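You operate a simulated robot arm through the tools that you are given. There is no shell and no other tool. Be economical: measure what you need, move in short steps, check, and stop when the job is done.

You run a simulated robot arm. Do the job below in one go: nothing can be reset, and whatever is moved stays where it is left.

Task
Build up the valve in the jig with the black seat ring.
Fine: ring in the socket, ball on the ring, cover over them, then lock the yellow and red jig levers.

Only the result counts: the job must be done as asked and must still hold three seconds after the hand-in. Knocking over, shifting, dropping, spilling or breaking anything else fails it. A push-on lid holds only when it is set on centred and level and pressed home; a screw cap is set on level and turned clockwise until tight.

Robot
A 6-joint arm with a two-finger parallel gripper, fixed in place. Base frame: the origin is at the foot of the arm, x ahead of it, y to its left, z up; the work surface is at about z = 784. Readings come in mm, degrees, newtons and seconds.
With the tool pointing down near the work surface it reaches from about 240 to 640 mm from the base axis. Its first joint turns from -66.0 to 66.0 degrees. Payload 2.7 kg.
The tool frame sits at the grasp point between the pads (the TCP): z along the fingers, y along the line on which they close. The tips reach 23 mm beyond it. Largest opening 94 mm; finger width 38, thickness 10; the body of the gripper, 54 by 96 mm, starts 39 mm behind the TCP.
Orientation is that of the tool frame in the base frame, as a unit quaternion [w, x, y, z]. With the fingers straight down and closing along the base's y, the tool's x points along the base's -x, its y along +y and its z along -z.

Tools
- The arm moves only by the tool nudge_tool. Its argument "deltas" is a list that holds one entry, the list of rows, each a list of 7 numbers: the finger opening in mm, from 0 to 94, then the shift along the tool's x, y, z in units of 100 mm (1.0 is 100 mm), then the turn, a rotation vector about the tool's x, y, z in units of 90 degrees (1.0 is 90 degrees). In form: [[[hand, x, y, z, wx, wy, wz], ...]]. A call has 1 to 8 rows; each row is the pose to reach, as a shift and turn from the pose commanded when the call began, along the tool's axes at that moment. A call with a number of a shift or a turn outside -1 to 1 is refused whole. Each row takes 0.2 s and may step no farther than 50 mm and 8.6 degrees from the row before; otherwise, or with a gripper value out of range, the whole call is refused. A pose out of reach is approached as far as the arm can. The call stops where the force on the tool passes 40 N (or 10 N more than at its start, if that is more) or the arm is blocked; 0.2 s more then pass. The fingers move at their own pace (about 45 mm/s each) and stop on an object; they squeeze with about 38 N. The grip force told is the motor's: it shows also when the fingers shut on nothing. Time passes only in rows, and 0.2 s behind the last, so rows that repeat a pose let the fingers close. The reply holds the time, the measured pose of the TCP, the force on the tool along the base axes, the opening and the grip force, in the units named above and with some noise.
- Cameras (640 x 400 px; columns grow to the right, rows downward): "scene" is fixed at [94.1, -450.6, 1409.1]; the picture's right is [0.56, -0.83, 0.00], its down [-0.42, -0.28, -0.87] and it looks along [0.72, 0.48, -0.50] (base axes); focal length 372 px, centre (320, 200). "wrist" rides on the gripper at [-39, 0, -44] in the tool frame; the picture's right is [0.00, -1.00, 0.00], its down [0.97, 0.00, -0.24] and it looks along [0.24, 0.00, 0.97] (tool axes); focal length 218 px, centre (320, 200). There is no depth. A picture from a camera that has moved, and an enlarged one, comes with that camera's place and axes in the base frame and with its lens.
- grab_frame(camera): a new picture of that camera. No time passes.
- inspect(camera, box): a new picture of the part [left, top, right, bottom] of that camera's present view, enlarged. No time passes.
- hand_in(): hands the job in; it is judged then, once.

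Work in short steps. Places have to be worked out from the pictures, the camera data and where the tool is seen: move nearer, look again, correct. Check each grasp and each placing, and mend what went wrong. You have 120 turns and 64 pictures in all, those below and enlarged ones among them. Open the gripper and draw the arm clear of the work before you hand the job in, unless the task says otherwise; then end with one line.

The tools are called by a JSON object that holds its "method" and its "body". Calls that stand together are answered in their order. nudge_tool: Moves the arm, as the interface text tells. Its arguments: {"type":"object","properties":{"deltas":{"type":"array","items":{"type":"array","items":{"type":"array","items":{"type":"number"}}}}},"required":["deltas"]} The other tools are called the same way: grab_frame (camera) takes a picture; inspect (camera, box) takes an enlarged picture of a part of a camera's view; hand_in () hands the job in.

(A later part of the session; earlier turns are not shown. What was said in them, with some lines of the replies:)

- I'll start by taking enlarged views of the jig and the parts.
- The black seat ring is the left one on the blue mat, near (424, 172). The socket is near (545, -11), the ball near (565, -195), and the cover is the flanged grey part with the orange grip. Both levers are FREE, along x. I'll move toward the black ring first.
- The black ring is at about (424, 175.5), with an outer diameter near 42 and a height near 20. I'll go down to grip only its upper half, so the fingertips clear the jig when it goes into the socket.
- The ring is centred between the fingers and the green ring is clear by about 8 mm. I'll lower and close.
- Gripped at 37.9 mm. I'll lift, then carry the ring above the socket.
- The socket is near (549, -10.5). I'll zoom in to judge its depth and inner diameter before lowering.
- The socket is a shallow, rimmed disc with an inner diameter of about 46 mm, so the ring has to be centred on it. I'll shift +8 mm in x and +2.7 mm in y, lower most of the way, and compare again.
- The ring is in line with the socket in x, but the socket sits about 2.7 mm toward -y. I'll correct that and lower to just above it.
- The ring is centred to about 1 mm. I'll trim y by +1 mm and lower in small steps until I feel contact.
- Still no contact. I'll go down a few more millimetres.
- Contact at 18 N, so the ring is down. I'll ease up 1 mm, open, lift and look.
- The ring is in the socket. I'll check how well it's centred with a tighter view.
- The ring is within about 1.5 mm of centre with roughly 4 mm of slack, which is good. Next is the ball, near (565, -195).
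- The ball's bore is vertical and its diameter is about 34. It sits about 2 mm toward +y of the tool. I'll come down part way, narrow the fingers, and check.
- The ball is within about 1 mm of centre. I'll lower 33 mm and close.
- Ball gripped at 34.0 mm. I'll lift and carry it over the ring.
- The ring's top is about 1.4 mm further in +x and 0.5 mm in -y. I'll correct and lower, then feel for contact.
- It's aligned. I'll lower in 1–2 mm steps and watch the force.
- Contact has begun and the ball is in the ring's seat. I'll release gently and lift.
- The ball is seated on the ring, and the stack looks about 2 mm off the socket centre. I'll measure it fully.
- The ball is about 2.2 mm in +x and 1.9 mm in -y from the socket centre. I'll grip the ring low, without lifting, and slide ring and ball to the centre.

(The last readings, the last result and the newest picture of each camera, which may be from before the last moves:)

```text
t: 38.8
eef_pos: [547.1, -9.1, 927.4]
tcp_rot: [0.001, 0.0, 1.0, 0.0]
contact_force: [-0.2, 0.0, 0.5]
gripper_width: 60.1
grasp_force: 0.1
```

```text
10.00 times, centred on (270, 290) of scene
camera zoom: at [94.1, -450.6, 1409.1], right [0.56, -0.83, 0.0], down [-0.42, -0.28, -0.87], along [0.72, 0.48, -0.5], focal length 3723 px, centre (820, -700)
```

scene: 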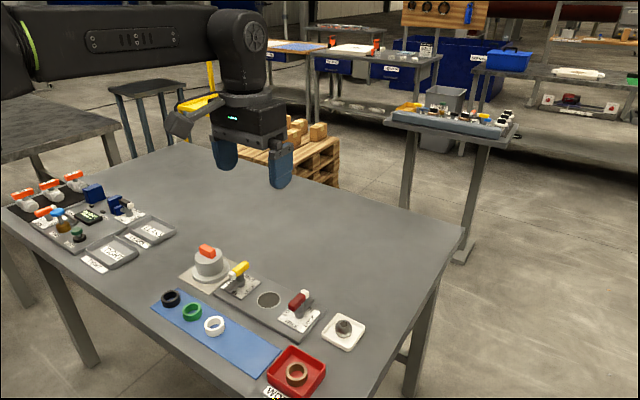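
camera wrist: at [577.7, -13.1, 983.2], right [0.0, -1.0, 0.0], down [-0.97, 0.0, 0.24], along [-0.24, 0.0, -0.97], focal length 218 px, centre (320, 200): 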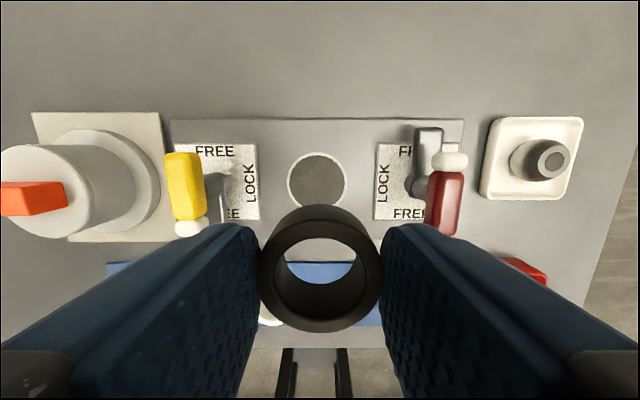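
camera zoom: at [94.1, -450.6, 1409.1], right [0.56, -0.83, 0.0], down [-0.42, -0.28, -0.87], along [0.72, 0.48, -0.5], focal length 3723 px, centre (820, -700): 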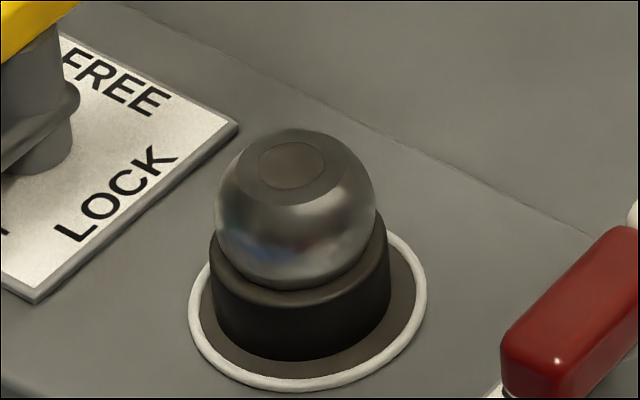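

The offset is now about 1.6 mm, which is comfortable. Next is the cover; I'll move above it at a safe height.

{"method": "nudge_tool", "body": {"deltas": [[[80, 0, 0.35, -0.3, 0, 0, 0], [90, 0, 0.7, -0.6, 0, 0, 0], [94, 0, 1.0, -0.8, 0, 0, 0]]]}}

{"method": "nudge_tool", "body": {"deltas": [[[94, 0, 0.45, 0, 0, 0, 0], [94, 0, 0.84, 0, 0, 0, 0], [94, 0, 0.84, 0, 0, 0, 0]]]}}

{"method": "grab_frame", "body": {"camera": "wrist"}}

{"method": "inspect", "body": {"camera": "scene", "box": [168, 228, 264, 288]}}

```text
t: 39.6
eef_pos: [547.7, 89.8, 1006.9]
tcp_rot: [0.0, 0.001, 1.0, 0.0]
contact_force: [-0.8, -0.6, -0.1]
gripper_width: 94.1
grasp_force: 0.0
```

```text
t: 40.4
eef_pos: [547.8, 174.7, 1006.7]
tcp_rot: [0.001, 0.0, 1.0, -0.001]
contact_force: [-0.4, 0.1, -0.3]
gripper_width: 94.2
grasp_force: 0.0
```

```text
25 pictures are left
camera wrist: at [587.1, 174.4, 1051.3], right [0.0, -1.0, 0.0], down [-0.97, 0.0, 0.24], along [-0.24, 0.0, -0.97], focal length 218 px, centre (320, 200)
```

wrist: 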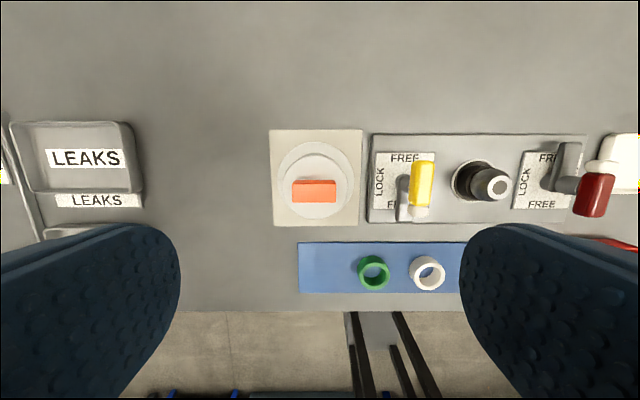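

```text
6.67 times, centred on (216, 258) of scene
camera zoom: at [94.1, -450.6, 1409.1], right [0.56, -0.83, 0.0], down [-0.42, -0.28, -0.87], along [0.72, 0.48, -0.5], focal length 2482 px, centre (1013, -187)
```

zoom: 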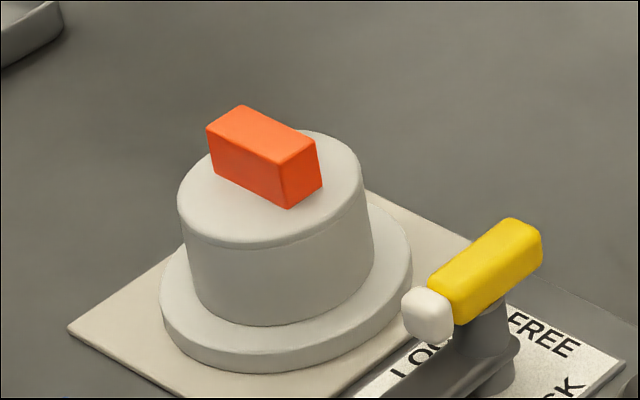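

The cover grip (about 41 mm long in y, 20 mm wide) is at about 5 mm +y of the tool. I'll come down above it to refine the grasp.

{"method": "nudge_tool", "body": {"deltas": [[[80, 0.005, 0.049, 0.3, 0, 0, 0], [64, 0.005, 0.049, 0.7, 0, 0, 0], [60, 0.005, 0.049, 1.0, 0, 0, 0], [60, 0.005, 0.049, 1.0, 0, 0, 0]]]}}

{"method": "inspect", "body": {"camera": "wrist", "box": [160, 100, 480, 300]}}

```text
t: 41.4
eef_pos: [547.2, 178.4, 905.1]
tcp_rot: [0.0, 0.0, 1.0, 0.0]
contact_force: [-1.0, -0.1, -0.1]
gripper_width: 60.1
grasp_force: 0.0
```

```text
2.00 times, centred on (320, 200) of wrist
camera zoom: at [587.0, 177.8, 950.1], right [0.0, -1.0, 0.0], down [-0.97, 0.0, 0.24], along [-0.24, 0.0, -0.97], focal length 436 px, centre (320, 200)
```

zoom: 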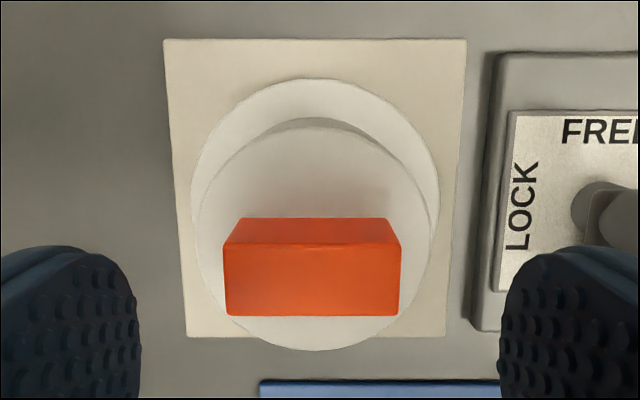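

The grip is centred within 2 mm. I'll lower so the tips stop a few mm above the cover body, and close on the orange grip.

{"method": "nudge_tool", "body": {"deltas": [[[58, 0.01, 0.019, 0.2, 0, 0, 0], [56, 0.01, 0.019, 0.42, 0, 0, 0], [56, 0.01, 0.019, 0.42, 0, 0, 0], [34, 0.01, 0.019, 0.42, 0, 0, 0], [34, 0.01, 0.019, 0.42, 0, 0, 0], [34, 0.01, 0.019, 0.42, 0, 0, 0]]]}}

{"method": "nudge_tool", "body": {"deltas": [[[34, 0, 0, -0.04, 0, 0, 0], [34, 0, 0, -0.1, 0, 0, 0], [34, 0, 0, -0.2, 0, 0, 0], [34, 0, 0, -0.2, 0, 0, 0]]]}}

{"method": "grab_frame", "body": {"camera": "scene"}}

```text
t: 42.8
eef_pos: [546.1, 181.5, 863.7]
tcp_rot: [0.001, 0.0, 1.0, 0.0]
contact_force: [1.0, 0.3, -0.4]
gripper_width: 39.4
grasp_force: 38.0
```

```text
t: 43.8
eef_pos: [545.4, 180.8, 882.7]
tcp_rot: [0.0, 0.0, 1.0, 0.0]
contact_force: [0.2, 0.1, -1.8]
gripper_width: 39.7
grasp_force: 37.8
```

```text
22 pictures are left
```

scene: 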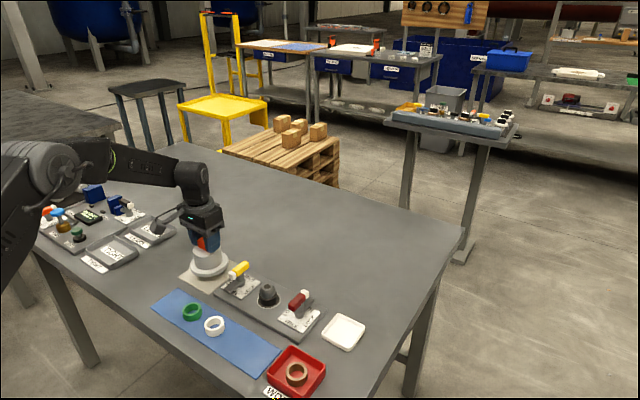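

The cover came off cleanly. I'll raise it well above the yellow lever and carry it to the jig.

{"method": "nudge_tool", "body": {"deltas": [[[34, 0, 0, -0.3, 0, 0, 0], [34, 0, 0, -0.6, 0, 0, 0], [34, 0, 0, -0.8, 0, 0, 0]]]}}

{"method": "nudge_tool", "body": {"deltas": [[[34, 0, -0.3, 0, 0, 0, 0], [34, 0, -0.6, 0, 0, 0, 0], [34, 0, -1.0, 0, 0, 0, 0]]]}}

{"method": "nudge_tool", "body": {"deltas": [[[34, 0, -0.3, 0, 0, 0, 0], [34, 0, -0.6, 0, 0, 0, 0], [34, 0, -0.91, 0, 0, 0, 0], [34, 0, -0.91, 0, 0, 0, 0], [34, 0, -0.91, 0, 0, 0, 0]]]}}

{"method": "grab_frame", "body": {"camera": "wrist"}}

{"method": "inspect", "body": {"camera": "scene", "box": [208, 230, 336, 310]}}

```text
t: 44.6
eef_pos: [544.8, 180.7, 964.0]
tcp_rot: [0.0, 0.0, 1.0, -0.001]
contact_force: [0.2, 0.6, -0.7]
gripper_width: 39.3
grasp_force: 38.1
```

```text
t: 45.4
eef_pos: [544.7, 82.2, 962.8]
tcp_rot: [0.0, 0.0, 1.0, 0.0]
contact_force: [0.1, 0.2, -1.8]
gripper_width: 39.4
grasp_force: 38.2
```

```text
t: 46.6
eef_pos: [546.0, -11.0, 963.3]
tcp_rot: [0.0, 0.0, 1.0, 0.001]
contact_force: [0.1, 0.2, -0.6]
gripper_width: 39.5
grasp_force: 38.4
```

```text
21 pictures are left
camera wrist: at [585.1, -10.6, 1007.6], right [0.0, -1.0, 0.0], down [-0.97, 0.0, 0.24], along [-0.24, 0.0, -0.97], focal length 218 px, centre (320, 200)
```

wrist: 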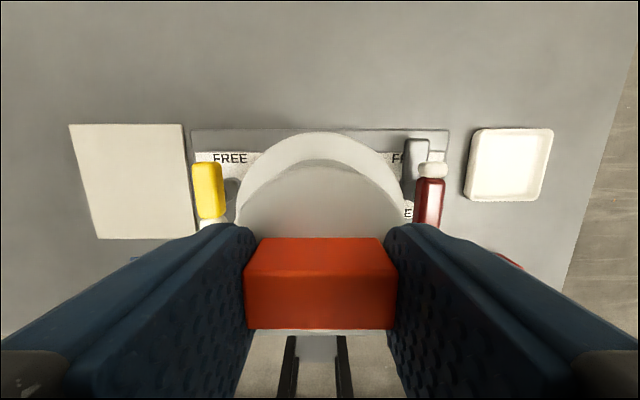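

```text
5.00 times, centred on (272, 270) of scene
camera zoom: at [94.1, -450.6, 1409.1], right [0.56, -0.83, 0.0], down [-0.42, -0.28, -0.87], along [0.72, 0.48, -0.5], focal length 1862 px, centre (560, -150)
```

zoom: 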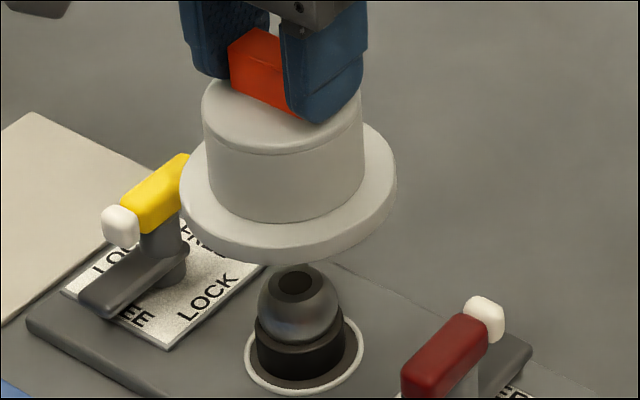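

The cover hangs level and nearly over the ball. I'll shift -1.5 mm in x, lower to just above the ball, and check alignment again.

{"method": "nudge_tool", "body": {"deltas": [[[34, 0.015, 0, 0.1, 0, 0, 0], [34, 0.015, 0, 0.25, 0, 0, 0], [34, 0.015, 0, 0.38, 0, 0, 0], [34, 0.015, 0, 0.38, 0, 0, 0], [34, 0.015, 0, 0.38, 0, 0, 0]]]}}

{"method": "inspect", "body": {"camera": "scene", "box": [218, 250, 314, 310]}}

{"method": "grab_frame", "body": {"camera": "wrist"}}

```text
t: 47.8
eef_pos: [544.0, -9.6, 924.9]
tcp_rot: [0.0, 0.0, 1.0, 0.0]
contact_force: [-0.4, 0.1, -0.8]
gripper_width: 39.7
grasp_force: 38.1
```

```text
6.67 times, centred on (266, 280) of scene
camera zoom: at [94.1, -450.6, 1409.1], right [0.56, -0.83, 0.0], down [-0.42, -0.28, -0.87], along [0.72, 0.48, -0.5], focal length 2482 px, centre (680, -333)
```

zoom: 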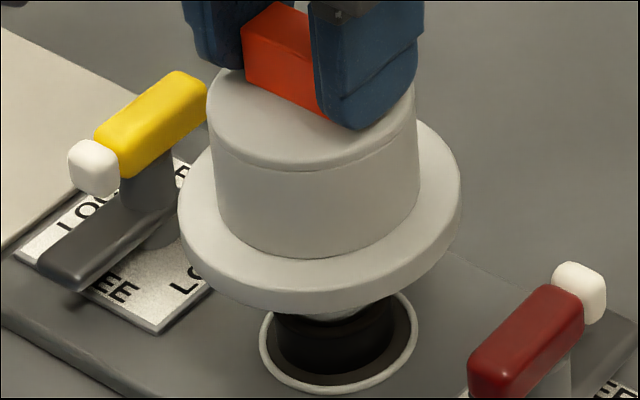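

```text
18 pictures are left
camera wrist: at [582.5, -10.2, 970.5], right [0.0, -1.0, 0.0], down [-0.97, 0.0, 0.24], along [-0.24, 0.0, -0.97], focal length 218 px, centre (320, 200)
```

wrist: 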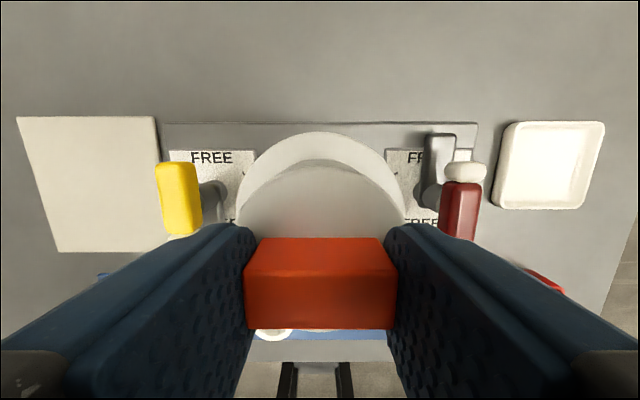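

Compared with the rim, the cover needs about -1.5 mm in y and +1 mm in x. I'll correct that and lower over the ball.

{"method": "nudge_tool", "body": {"deltas": [[[34, -0.01, -0.015, 0, 0, 0, 0], [34, -0.01, -0.015, 0.07, 0, 0, 0], [34, -0.01, -0.015, 0.14, 0, 0, 0], [34, -0.01, -0.015, 0.21, 0, 0, 0], [34, -0.01, -0.015, 0.28, 0, 0, 0], [34, -0.01, -0.015, 0.34, 0, 0, 0], [34, -0.01, -0.015, 0.34, 0, 0, 0]]]}}

{"method": "inspect", "body": {"camera": "scene", "box": [218, 260, 314, 320]}}

```text
t: 49.4
eef_pos: [545.3, -10.9, 891.2]
tcp_rot: [0.001, 0.0, 1.0, 0.0]
contact_force: [0.3, 0.3, -1.4]
gripper_width: 39.5
grasp_force: 37.7
```

```text
6.67 times, centred on (266, 290) of scene
camera zoom: at [94.1, -450.6, 1409.1], right [0.56, -0.83, 0.0], down [-0.42, -0.28, -0.87], along [0.72, 0.48, -0.5], focal length 2482 px, centre (680, -400)
```

zoom: 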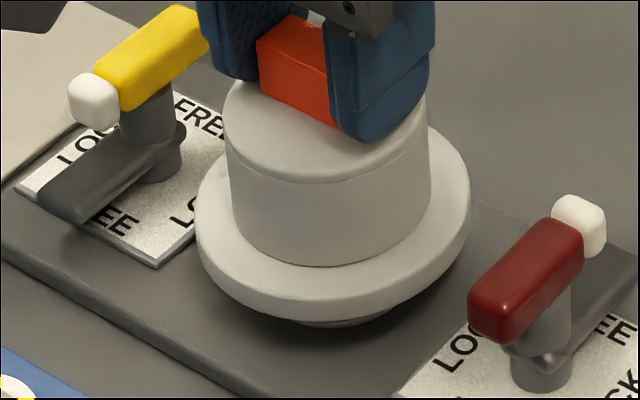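

No contact and the cover is aligned sideways. I'll keep lowering in small steps.

{"method": "nudge_tool", "body": {"deltas": [[[34, 0, 0, 0.03, 0, 0, 0], [34, 0, 0, 0.06, 0, 0, 0], [34, 0, 0, 0.09, 0, 0, 0], [34, 0, 0, 0.12, 0, 0, 0], [34, 0, 0, 0.12, 0, 0, 0]]]}}

{"method": "nudge_tool", "body": {"deltas": [[[34, 0, 0, 0.01, 0, 0, 0], [34, 0, 0, 0.02, 0, 0, 0], [34, 0, 0, 0.03, 0, 0, 0], [34, 0, 0, 0.03, 0, 0, 0]]]}}

{"method": "inspect", "body": {"camera": "scene", "box": [218, 260, 314, 320]}}

```text
t: 50.6
eef_pos: [545.6, -9.3, 879.8]
tcp_rot: [0.0, 0.001, 1.0, 0.0]
contact_force: [0.0, -0.3, -0.3]
gripper_width: 39.6
grasp_force: 37.8
```

```text
t: 51.6
eef_pos: [545.2, -10.7, 875.9]
tcp_rot: [0.0, -0.001, 1.0, 0.0]
contact_force: [-0.3, -0.2, -1.5]
gripper_width: 39.4
grasp_force: 38.6
```

```text
6.67 times, centred on (266, 290) of scene
camera zoom: at [94.1, -450.6, 1409.1], right [0.56, -0.83, 0.0], down [-0.42, -0.28, -0.87], along [0.72, 0.48, -0.5], focal length 2482 px, centre (680, -400)
```

zoom: 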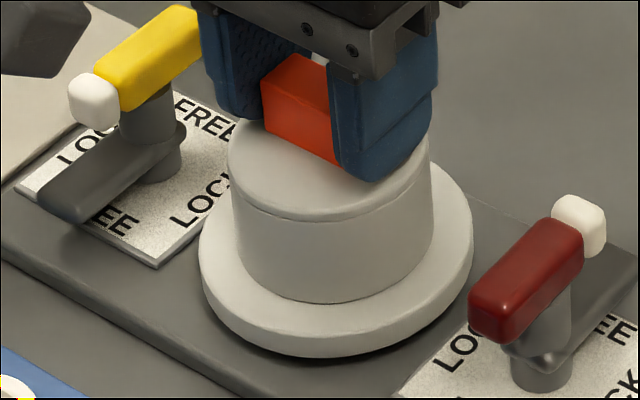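

Aligned in both directions. I'll lower to seating contact.

{"method": "nudge_tool", "body": {"deltas": [[[34, 0, 0, 0.01, 0, 0, 0], [34, 0, 0, 0.02, 0, 0, 0], [34, 0, 0, 0.03, 0, 0, 0], [34, 0, 0, 0.03, 0, 0, 0]]]}}

{"method": "nudge_tool", "body": {"deltas": [[[34, 0, 0, 0.01, 0, 0, 0], [34, 0, 0, 0.02, 0, 0, 0], [34, 0, 0, 0.02, 0, 0, 0]]]}}

```text
t: 52.6
eef_pos: [545.2, -11.1, 873.0]
tcp_rot: [-0.001, 0.0, 1.0, -0.001]
contact_force: [0.3, 0.0, -1.7]
gripper_width: 39.6
grasp_force: 37.7
```

```text
t: 53.4
eef_pos: [545.5, -9.4, 870.8]
tcp_rot: [-0.001, 0.0, 1.0, 0.0]
contact_force: [-0.5, -0.5, -0.2]
gripper_width: 39.4
grasp_force: 37.7
```

{"method": "nudge_tool", "body": {"deltas": [[[34, 0, 0, 0.01, 0, 0, 0], [34, 0, 0, 0.02, 0, 0, 0], [34, 0, 0, 0.02, 0, 0, 0]]]}}

{"method": "nudge_tool", "body": {"deltas": [[[34, 0, 0, 0.005, 0, 0, 0], [34, 0, 0, 0.01, 0, 0, 0], [34, 0, 0, 0.01, 0, 0, 0]]]}}

```text
t: 54.2
eef_pos: [545.8, -9.9, 868.5]
tcp_rot: [0.001, 0.0, 1.0, 0.0]
contact_force: [0.1, 0.4, -1.0]
gripper_width: 39.8
grasp_force: 38.0
```

```text
t: 55.0
eef_pos: [544.9, -10.5, 869.7]
tcp_rot: [0.0, 0.0, 1.0, -0.001]
contact_force: [-1.0, 3.3, 8.9]
gripper_width: 39.5
grasp_force: 38.0
```

Contact at about 9 N, at the expected height. I'll press a little more to confirm it's fully seated, then look.

{"method": "nudge_tool", "body": {"deltas": [[[34, 0, 0, 0.005, 0, 0, 0], [34, 0, 0, 0.01, 0, 0, 0], [34, 0, 0, 0.01, 0, 0, 0]]]}}

{"method": "inspect", "body": {"camera": "scene", "box": [218, 260, 314, 320]}}

```text
t: 55.8
eef_pos: [545.5, -11.0, 868.8]
tcp_rot: [0.001, 0.0, 1.0, 0.0]
contact_force: [-7.3, 5.6, 23.4]
gripper_width: 39.5
grasp_force: 38.2
```

```text
6.67 times, centred on (266, 290) of scene
camera zoom: at [93.6, -450.5, 1409.2], right [0.56, -0.83, 0.0], down [-0.42, -0.28, -0.87], along [0.72, 0.48, -0.5], focal length 2482 px, centre (680, -400)
```

zoom: 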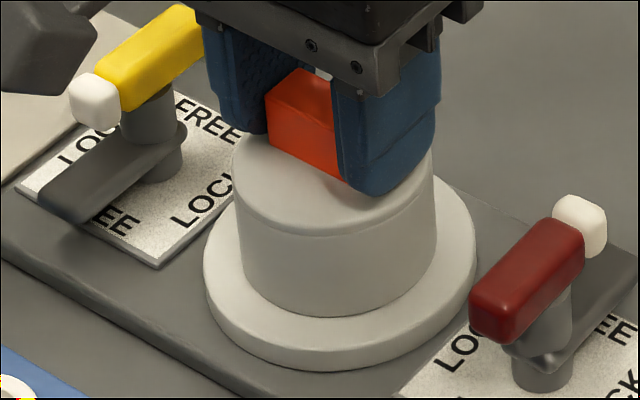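

The cover is seated flat on the jig. I'll relax the pressure, release, raise, and move over to the yellow lever.

{"method": "nudge_tool", "body": {"deltas": [[[34, 0, 0, -0.018, 0, 0, 0], [40, 0, 0, -0.018, 0, 0, 0], [48, 0, 0, -0.018, 0, 0, 0], [60, 0, 0, -0.018, 0, 0, 0], [60, 0, 0, -0.2, 0, 0, 0], [60, 0, 0, -0.5, 0, 0, 0], [60, 0, 0, -0.9, 0, 0, 0], [60, 0, 0, -0.9, 0, 0, 0]]]}}

{"method": "nudge_tool", "body": {"deltas": [[[60, 0, 0.4, 0, 0, 0, 0], [60, 0, 0.8, 0, 0, 0, 0], [60, 0, 0.88, 0, 0, 0, 0], [60, 0, 0.88, 0, 0, 0, 0]]]}}

{"method": "grab_frame", "body": {"camera": "wrist"}}

{"method": "inspect", "body": {"camera": "scene", "box": [198, 250, 326, 330]}}

```text
t: 57.6
eef_pos: [544.5, -9.7, 958.5]
tcp_rot: [0.0, 0.0, 1.0, -0.001]
contact_force: [0.9, 0.0, -0.4]
gripper_width: 59.8
grasp_force: 0.0
```

```text
t: 58.6
eef_pos: [545.8, 77.0, 957.7]
tcp_rot: [0.0, 0.0, 1.0, 0.0]
contact_force: [1.1, 0.4, 0.9]
gripper_width: 60.1
grasp_force: 0.0
```

```text
14 pictures are left
camera wrist: at [585.6, 76.9, 1002.7], right [0.0, -1.0, 0.0], down [-0.97, 0.0, 0.24], along [-0.24, 0.0, -0.97], focal length 218 px, centre (320, 200)
```

wrist: 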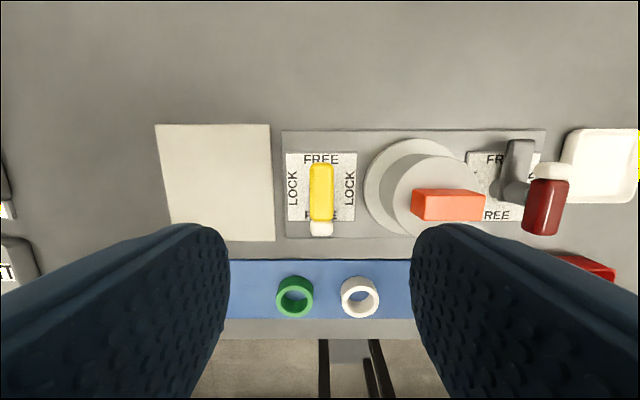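

```text
5.00 times, centred on (262, 290) of scene
camera zoom: at [94.1, -450.6, 1409.1], right [0.56, -0.83, 0.0], down [-0.42, -0.28, -0.87], along [0.72, 0.48, -0.5], focal length 1862 px, centre (610, -250)
```

zoom: 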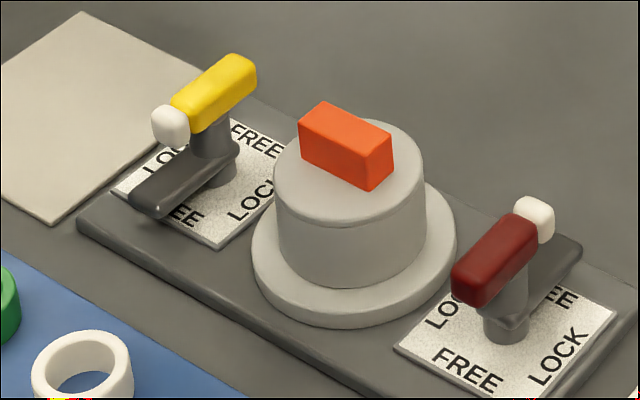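

The yellow lever's axis is at about (546.5, 76), midway along its handle. The grey dog points -x, so turning counter-clockwise swings it onto the cover flange. I'll lower and grip the handle.

{"method": "nudge_tool", "body": {"deltas": [[[50, -0.006, -0.01, 0.4, 0, 0, 0], [44, -0.006, -0.01, 0.7, 0, 0, 0], [42, -0.006, -0.01, 0.9, 0, 0, 0], [42, -0.006, -0.01, 1.0, 0, 0, 0], [42, -0.006, -0.01, 1.0, 0, 0, 0]]]}}

{"method": "nudge_tool", "body": {"deltas": [[[30, 0, 0, 0, 0, 0, 0], [20, 0, 0, 0, 0, 0, 0], [10, 0, 0, 0, 0, 0, 0], [10, 0, 0, 0, 0, 0, 0]]]}}

{"method": "inspect", "body": {"camera": "scene", "box": [198, 240, 326, 320]}}

```text
t: 59.8
eef_pos: [546.1, 75.3, 857.7]
tcp_rot: [0.0, 0.0, 1.0, 0.0]
contact_force: [0.4, 0.0, -0.1]
gripper_width: 42.1
grasp_force: 0.0
```

```text
t: 60.8
eef_pos: [545.5, 76.5, 857.9]
tcp_rot: [0.0, -0.001, 1.0, 0.001]
contact_force: [1.4, 5.4, -1.3]
gripper_width: 18.1
grasp_force: 45.3
```

```text
5.00 times, centred on (262, 280) of scene
camera zoom: at [94.2, -450.5, 1409.1], right [0.56, -0.83, 0.0], down [-0.42, -0.28, -0.87], along [0.72, 0.48, -0.5], focal length 1862 px, centre (610, -200)
```

zoom: 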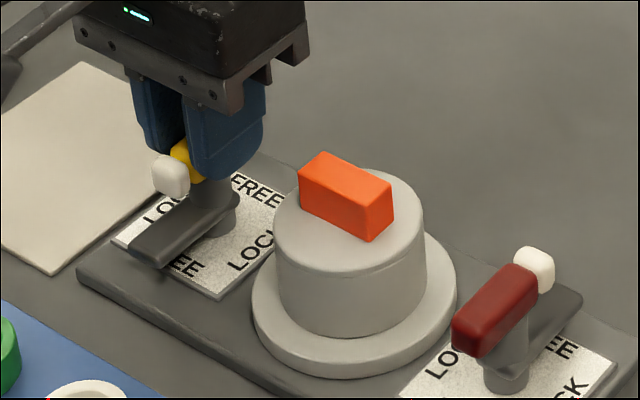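

Gripped at 18 mm. I'll turn counter-clockwise a little first to test the direction.

{"method": "nudge_tool", "body": {"deltas": [[[10, 0, 0, 0, 0, 0, -0.05], [10, 0, 0, 0, 0, 0, -0.1], [10, 0, 0, 0, 0, 0, -0.16], [10, 0, 0, 0, 0, 0, -0.16]]]}}

```text
t: 61.8
eef_pos: [545.4, 76.4, 858.7]
tcp_rot: [0.002, -0.125, 0.992, 0.001]
contact_force: [1.3, 3.3, 3.8]
gripper_width: 17.6
grasp_force: 44.5
```

It turns freely in that direction. I'll continue toward 90°.

{"method": "nudge_tool", "body": {"deltas": [[[10, 0, 0, 0, 0, 0, -0.07], [10, 0, 0, 0, 0, 0, -0.14], [10, 0, 0, 0, 0, 0, -0.21], [10, 0, 0, 0, 0, 0, -0.28], [10, 0, 0, 0, 0, 0, -0.35], [10, 0, 0, 0, 0, 0, -0.42], [10, 0, 0, 0, 0, 0, -0.42]]]}}

{"method": "nudge_tool", "body": {"deltas": [[[10, 0, 0, 0, 0, 0, -0.07], [10, 0, 0, 0, 0, 0, -0.14], [10, 0, 0, 0, 0, 0, -0.21], [10, 0, 0, 0, 0, 0, -0.28], [10, 0, 0, 0, 0, 0, -0.35], [10, 0, 0, 0, 0, 0, -0.42], [10, 0, 0, 0, 0, 0, -0.42]]]}}

{"method": "inspect", "body": {"camera": "scene", "box": [198, 240, 326, 320]}}

```text
t: 63.4
eef_pos: [546.3, 77.0, 857.9]
tcp_rot: [0.001, -0.441, 0.897, 0.001]
contact_force: [-6.0, 2.6, 13.1]
gripper_width: 17.7
grasp_force: 44.7
```

```text
t: 65.0
eef_pos: [545.2, 77.7, 857.3]
tcp_rot: [0.001, 0.708, -0.706, 0.001]
contact_force: [-7.0, 7.3, 8.0]
gripper_width: 17.7
grasp_force: 44.6
```

```text
5.00 times, centred on (262, 280) of scene
camera zoom: at [93.8, -450.5, 1409.1], right [0.56, -0.83, 0.0], down [-0.42, -0.28, -0.87], along [0.72, 0.48, -0.5], focal length 1862 px, centre (610, -200)
```

zoom: 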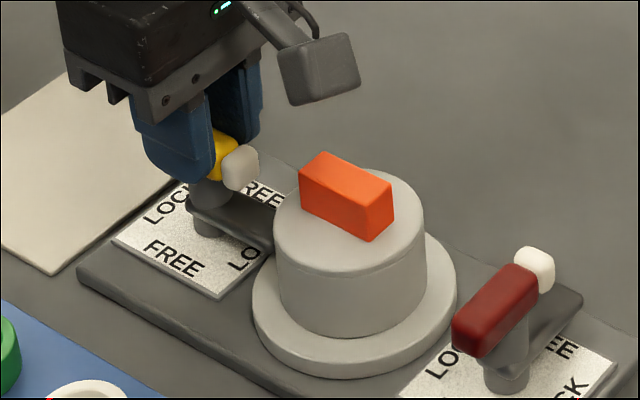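

The yellow dog now lies over the flange with the handle at LOCK. I'll release, raise, and turn the wrist back while heading for the red lever.

{"method": "nudge_tool", "body": {"deltas": [[[10, 0, 0, 0, 0, 0, -0.02], [25, 0, 0, 0, 0, 0, 0], [40, 0, 0, 0, 0, 0, 0], [46, 0, 0, 0, 0, 0, 0], [46, 0, 0, -0.3, 0, 0, 0], [46, 0, 0, -0.6, 0, 0, 0], [46, 0, 0, -1.0, 0, 0, 0]]]}}

{"method": "nudge_tool", "body": {"deltas": [[[46, 0.1, 0, 0, 0, 0, 0.08], [46, 0.2, 0, 0, 0, 0, 0.16], [46, 0.3, 0, 0, 0, 0, 0.24], [46, 0.4, 0, 0, 0, 0, 0.32], [46, 0.5, 0, 0, 0, 0, 0.4], [46, 0.6, 0, 0, 0, 0, 0.48], [46, 0.7, 0, 0, 0, 0, 0.56], [46, 0.8, 0, 0, 0, 0, 0.64]]]}}

```text
t: 66.6
eef_pos: [546.5, 75.8, 957.0]
tcp_rot: [0.0, -0.707, 0.707, 0.0]
contact_force: [-0.4, 0.1, 0.0]
gripper_width: 46.0
grasp_force: 0.1
```

```text
t: 68.4
eef_pos: [545.9, -3.6, 956.3]
tcp_rot: [-0.001, -0.278, 0.96, -0.001]
contact_force: [0.0, 0.4, 0.1]
gripper_width: 45.9
grasp_force: 0.0
```

{"method": "nudge_tool", "body": {"deltas": [[[46, 0, 0, 0, 0, 0, 0.09], [46, 0, 0, 0, 0, 0, 0.18], [46, 0, 0, 0, 0, 0, 0.27], [46, 0, 0, 0, 0, 0, 0.36], [46, 0, 0, 0, 0, 0, 0.36]]]}}

{"method": "nudge_tool", "body": {"deltas": [[[46, 0, -0.4, 0, 0, 0, 0], [46, 0, -0.8, 0, 0, 0, 0], [46, 0, -0.93, 0, 0, 0, 0], [46, 0, -0.93, 0, 0, 0, 0]]]}}

{"method": "grab_frame", "body": {"camera": "wrist"}}

```text
t: 69.6
eef_pos: [546.5, -3.4, 957.2]
tcp_rot: [0.0, 0.001, 1.0, 0.0]
contact_force: [-0.2, -0.1, 0.9]
gripper_width: 45.8
grasp_force: 0.1
```

```text
t: 70.6
eef_pos: [544.6, -96.1, 957.1]
tcp_rot: [0.0, -0.001, 1.0, 0.0]
contact_force: [-0.5, 0.7, -0.2]
gripper_width: 46.0
grasp_force: 0.1
```

```text
10 pictures are left
camera wrist: at [584.4, -96.2, 1001.5], right [0.0, -1.0, 0.0], down [-0.97, 0.0, 0.24], along [-0.24, 0.0, -0.97], focal length 218 px, centre (320, 200)
```

wrist: 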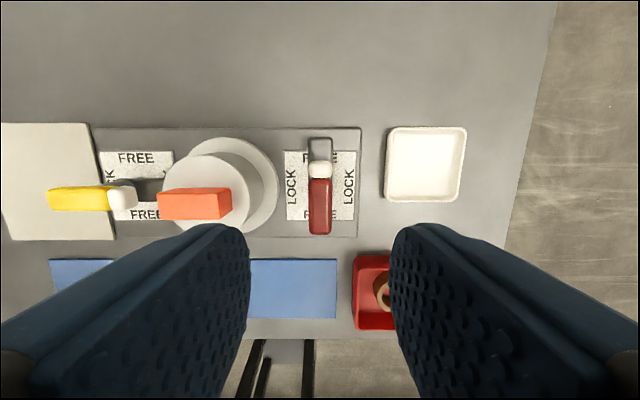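

The yellow lever holds at LOCK. The red lever's axis is about 2.3 mm +x of the tool and y is aligned. I'll lower and grip it.

{"method": "nudge_tool", "body": {"deltas": [[[46, -0.023, 0.002, 0.4, 0, 0, 0], [44, -0.023, 0.002, 0.7, 0, 0, 0], [42, -0.023, 0.002, 0.9, 0, 0, 0], [42, -0.023, 0.002, 1.0, 0, 0, 0], [42, -0.023, 0.002, 1.0, 0, 0, 0]]]}}

{"method": "nudge_tool", "body": {"deltas": [[[30, 0, 0, 0, 0, 0, 0], [20, 0, 0, 0, 0, 0, 0], [10, 0, 0, 0, 0, 0, 0], [10, 0, 0, 0, 0, 0, 0]]]}}

{"method": "nudge_tool", "body": {"deltas": [[[10, 0, 0, 0, 0, 0, -0.05], [10, 0, 0, 0, 0, 0, -0.1], [10, 0, 0, 0, 0, 0, -0.16], [10, 0, 0, 0, 0, 0, -0.16]]]}}

```text
t: 71.8
eef_pos: [546.9, -95.2, 857.2]
tcp_rot: [0.001, -0.001, 1.0, 0.0]
contact_force: [0.7, -0.3, 0.0]
gripper_width: 42.0
grasp_force: 0.1
```

```text
t: 72.8
eef_pos: [547.8, -96.2, 856.8]
tcp_rot: [0.0, 0.0, 1.0, 0.0]
contact_force: [0.7, -5.4, -1.7]
gripper_width: 18.1
grasp_force: 45.0
```

```text
t: 73.8
eef_pos: [548.8, -95.4, 856.5]
tcp_rot: [-0.001, -0.126, 0.992, 0.001]
contact_force: [-1.7, 4.5, -2.6]
gripper_width: 17.7
grasp_force: 44.2
```

The red lever is gripped and turns freely. I'll continue to 90°.

{"method": "nudge_tool", "body": {"deltas": [[[10, 0, 0, 0, 0, 0, -0.07], [10, 0, 0, 0, 0, 0, -0.14], [10, 0, 0, 0, 0, 0, -0.21], [10, 0, 0, 0, 0, 0, -0.28], [10, 0, 0, 0, 0, 0, -0.35], [10, 0, 0, 0, 0, 0, -0.42], [10, 0, 0, 0, 0, 0, -0.42]]]}}

{"method": "nudge_tool", "body": {"deltas": [[[10, 0, 0, 0, 0, 0, -0.07], [10, 0, 0, 0, 0, 0, -0.14], [10, 0, 0, 0, 0, 0, -0.21], [10, 0, 0, 0, 0, 0, -0.28], [10, 0, 0, 0, 0, 0, -0.35], [10, 0, 0, 0, 0, 0, -0.42], [10, 0, 0, 0, 0, 0, -0.44], [10, 0, 0, 0, 0, 0, -0.42]]]}}

{"method": "inspect", "body": {"camera": "scene", "box": [228, 250, 356, 330]}}

```text
t: 75.4
eef_pos: [546.3, -92.9, 857.9]
tcp_rot: [-0.001, -0.442, 0.897, 0.002]
contact_force: [-14.2, 25.6, 8.7]
gripper_width: 18.0
grasp_force: 44.7
```

```text
t: 76.7
eef_pos: [545.2, -94.0, 857.0]
tcp_rot: [-0.003, -0.677, 0.736, 0.004]
contact_force: [-7.5, 3.4, 5.4]
gripper_width: 17.9
grasp_force: 45.1
stopped in row 6: the force on the tool passed its limit (the readings are from after the stop); the commanded pose is now the measured one
```

```text
5.00 times, centred on (292, 290) of scene
camera zoom: at [93.8, -450.6, 1409.1], right [0.55, -0.83, 0.0], down [-0.42, -0.28, -0.87], along [0.72, 0.48, -0.5], focal length 1862 px, centre (460, -250)
```

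zoom: 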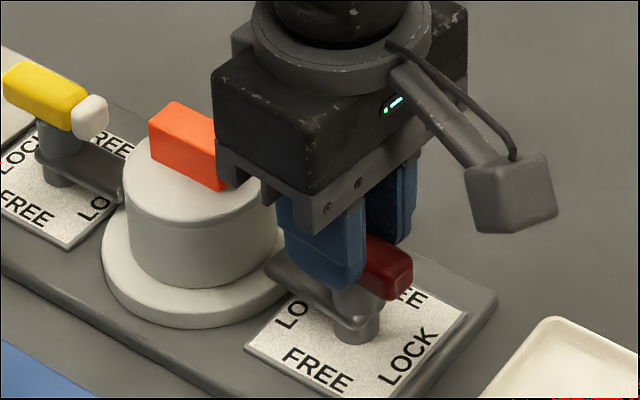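

It stopped at about 85° on a side force, because the tool was slightly off the axis. I'll turn the last 5° gently.

{"method": "nudge_tool", "body": {"deltas": [[[10, 0, 0, 0, 0, 0, -0.025], [10, 0, 0, 0, 0, 0, -0.055], [10, 0, 0, 0, 0, 0, -0.075], [10, 0, 0, 0, 0, 0, -0.055]]]}}

```text
t: 77.7
eef_pos: [544.2, -93.8, 858.1]
tcp_rot: [0.003, 0.707, -0.707, -0.006]
contact_force: [-21.1, 7.6, 14.5]
gripper_width: 18.2
grasp_force: 45.1
```

It's at 90°. I'll release, raise and check both levers.

{"method": "nudge_tool", "body": {"deltas": [[[24, 0, 0, 0, 0, 0, 0], [40, 0, 0, 0, 0, 0, 0], [46, 0, 0, 0, 0, 0, 0], [46, 0, 0, -0.3, 0, 0, 0], [46, 0, 0, -0.6, 0, 0, 0], [46, 0, 0, -1.0, 0, 0, 0]]]}}

{"method": "nudge_tool", "body": {"deltas": [[[46, 0, 0, -0.4, 0, 0, 0], [46, 0.3, 0, -0.7, 0, 0, 0], [46, 0.6, 0, -1.0, 0, 0, 0], [46, 0.9, 0, -1.0, 0, 0, 0], [46, 0.9, 0, -1.0, 0, 0, 0]]]}}

{"method": "inspect", "body": {"camera": "scene", "box": [208, 240, 352, 330]}}

{"method": "grab_frame", "body": {"camera": "wrist"}}

```text
t: 79.1
eef_pos: [544.8, -94.8, 955.5]
tcp_rot: [0.003, 0.708, -0.707, -0.004]
contact_force: [0.0, -0.3, 0.4]
gripper_width: 45.8
grasp_force: 0.1
```

```text
t: 80.3
eef_pos: [546.7, -183.4, 1060.0]
tcp_rot: [0.002, 0.708, -0.706, -0.005]
contact_force: [0.8, 0.1, -0.1]
gripper_width: 46.1
grasp_force: 0.0
```

```text
4.44 times, centred on (280, 285) of scene
camera zoom: at [94.1, -450.6, 1409.1], right [0.55, -0.83, 0.0], down [-0.42, -0.28, -0.87], along [0.72, 0.48, -0.5], focal length 1655 px, centre (498, -178)
```

zoom: 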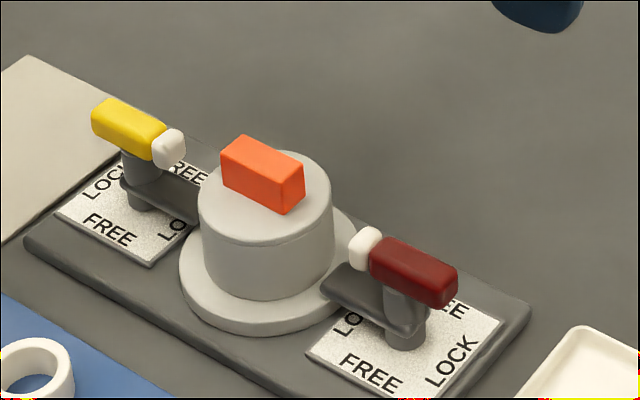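

```text
7 pictures are left
camera wrist: at [548.2, -145.5, 1103.5], right [1.0, 0.0, -0.01], down [0.0, -0.97, 0.24], along [-0.01, -0.24, -0.97], focal length 218 px, centre (320, 200)
```

wrist: 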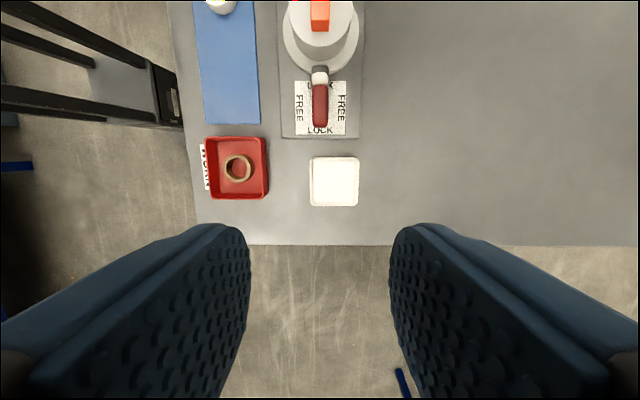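

Both levers are at LOCK with their dogs on the cover flange, the cover is level, and the arm is clear with the gripper open. I'll hand the job in.

{"method": "hand_in", "body": {}}

```text
The job is handed in.
```

The valve is built up in the jig and handed in: black seat ring in the socket, ball on the ring, cover seated over them, and the yellow and red levers turned to LOCK.
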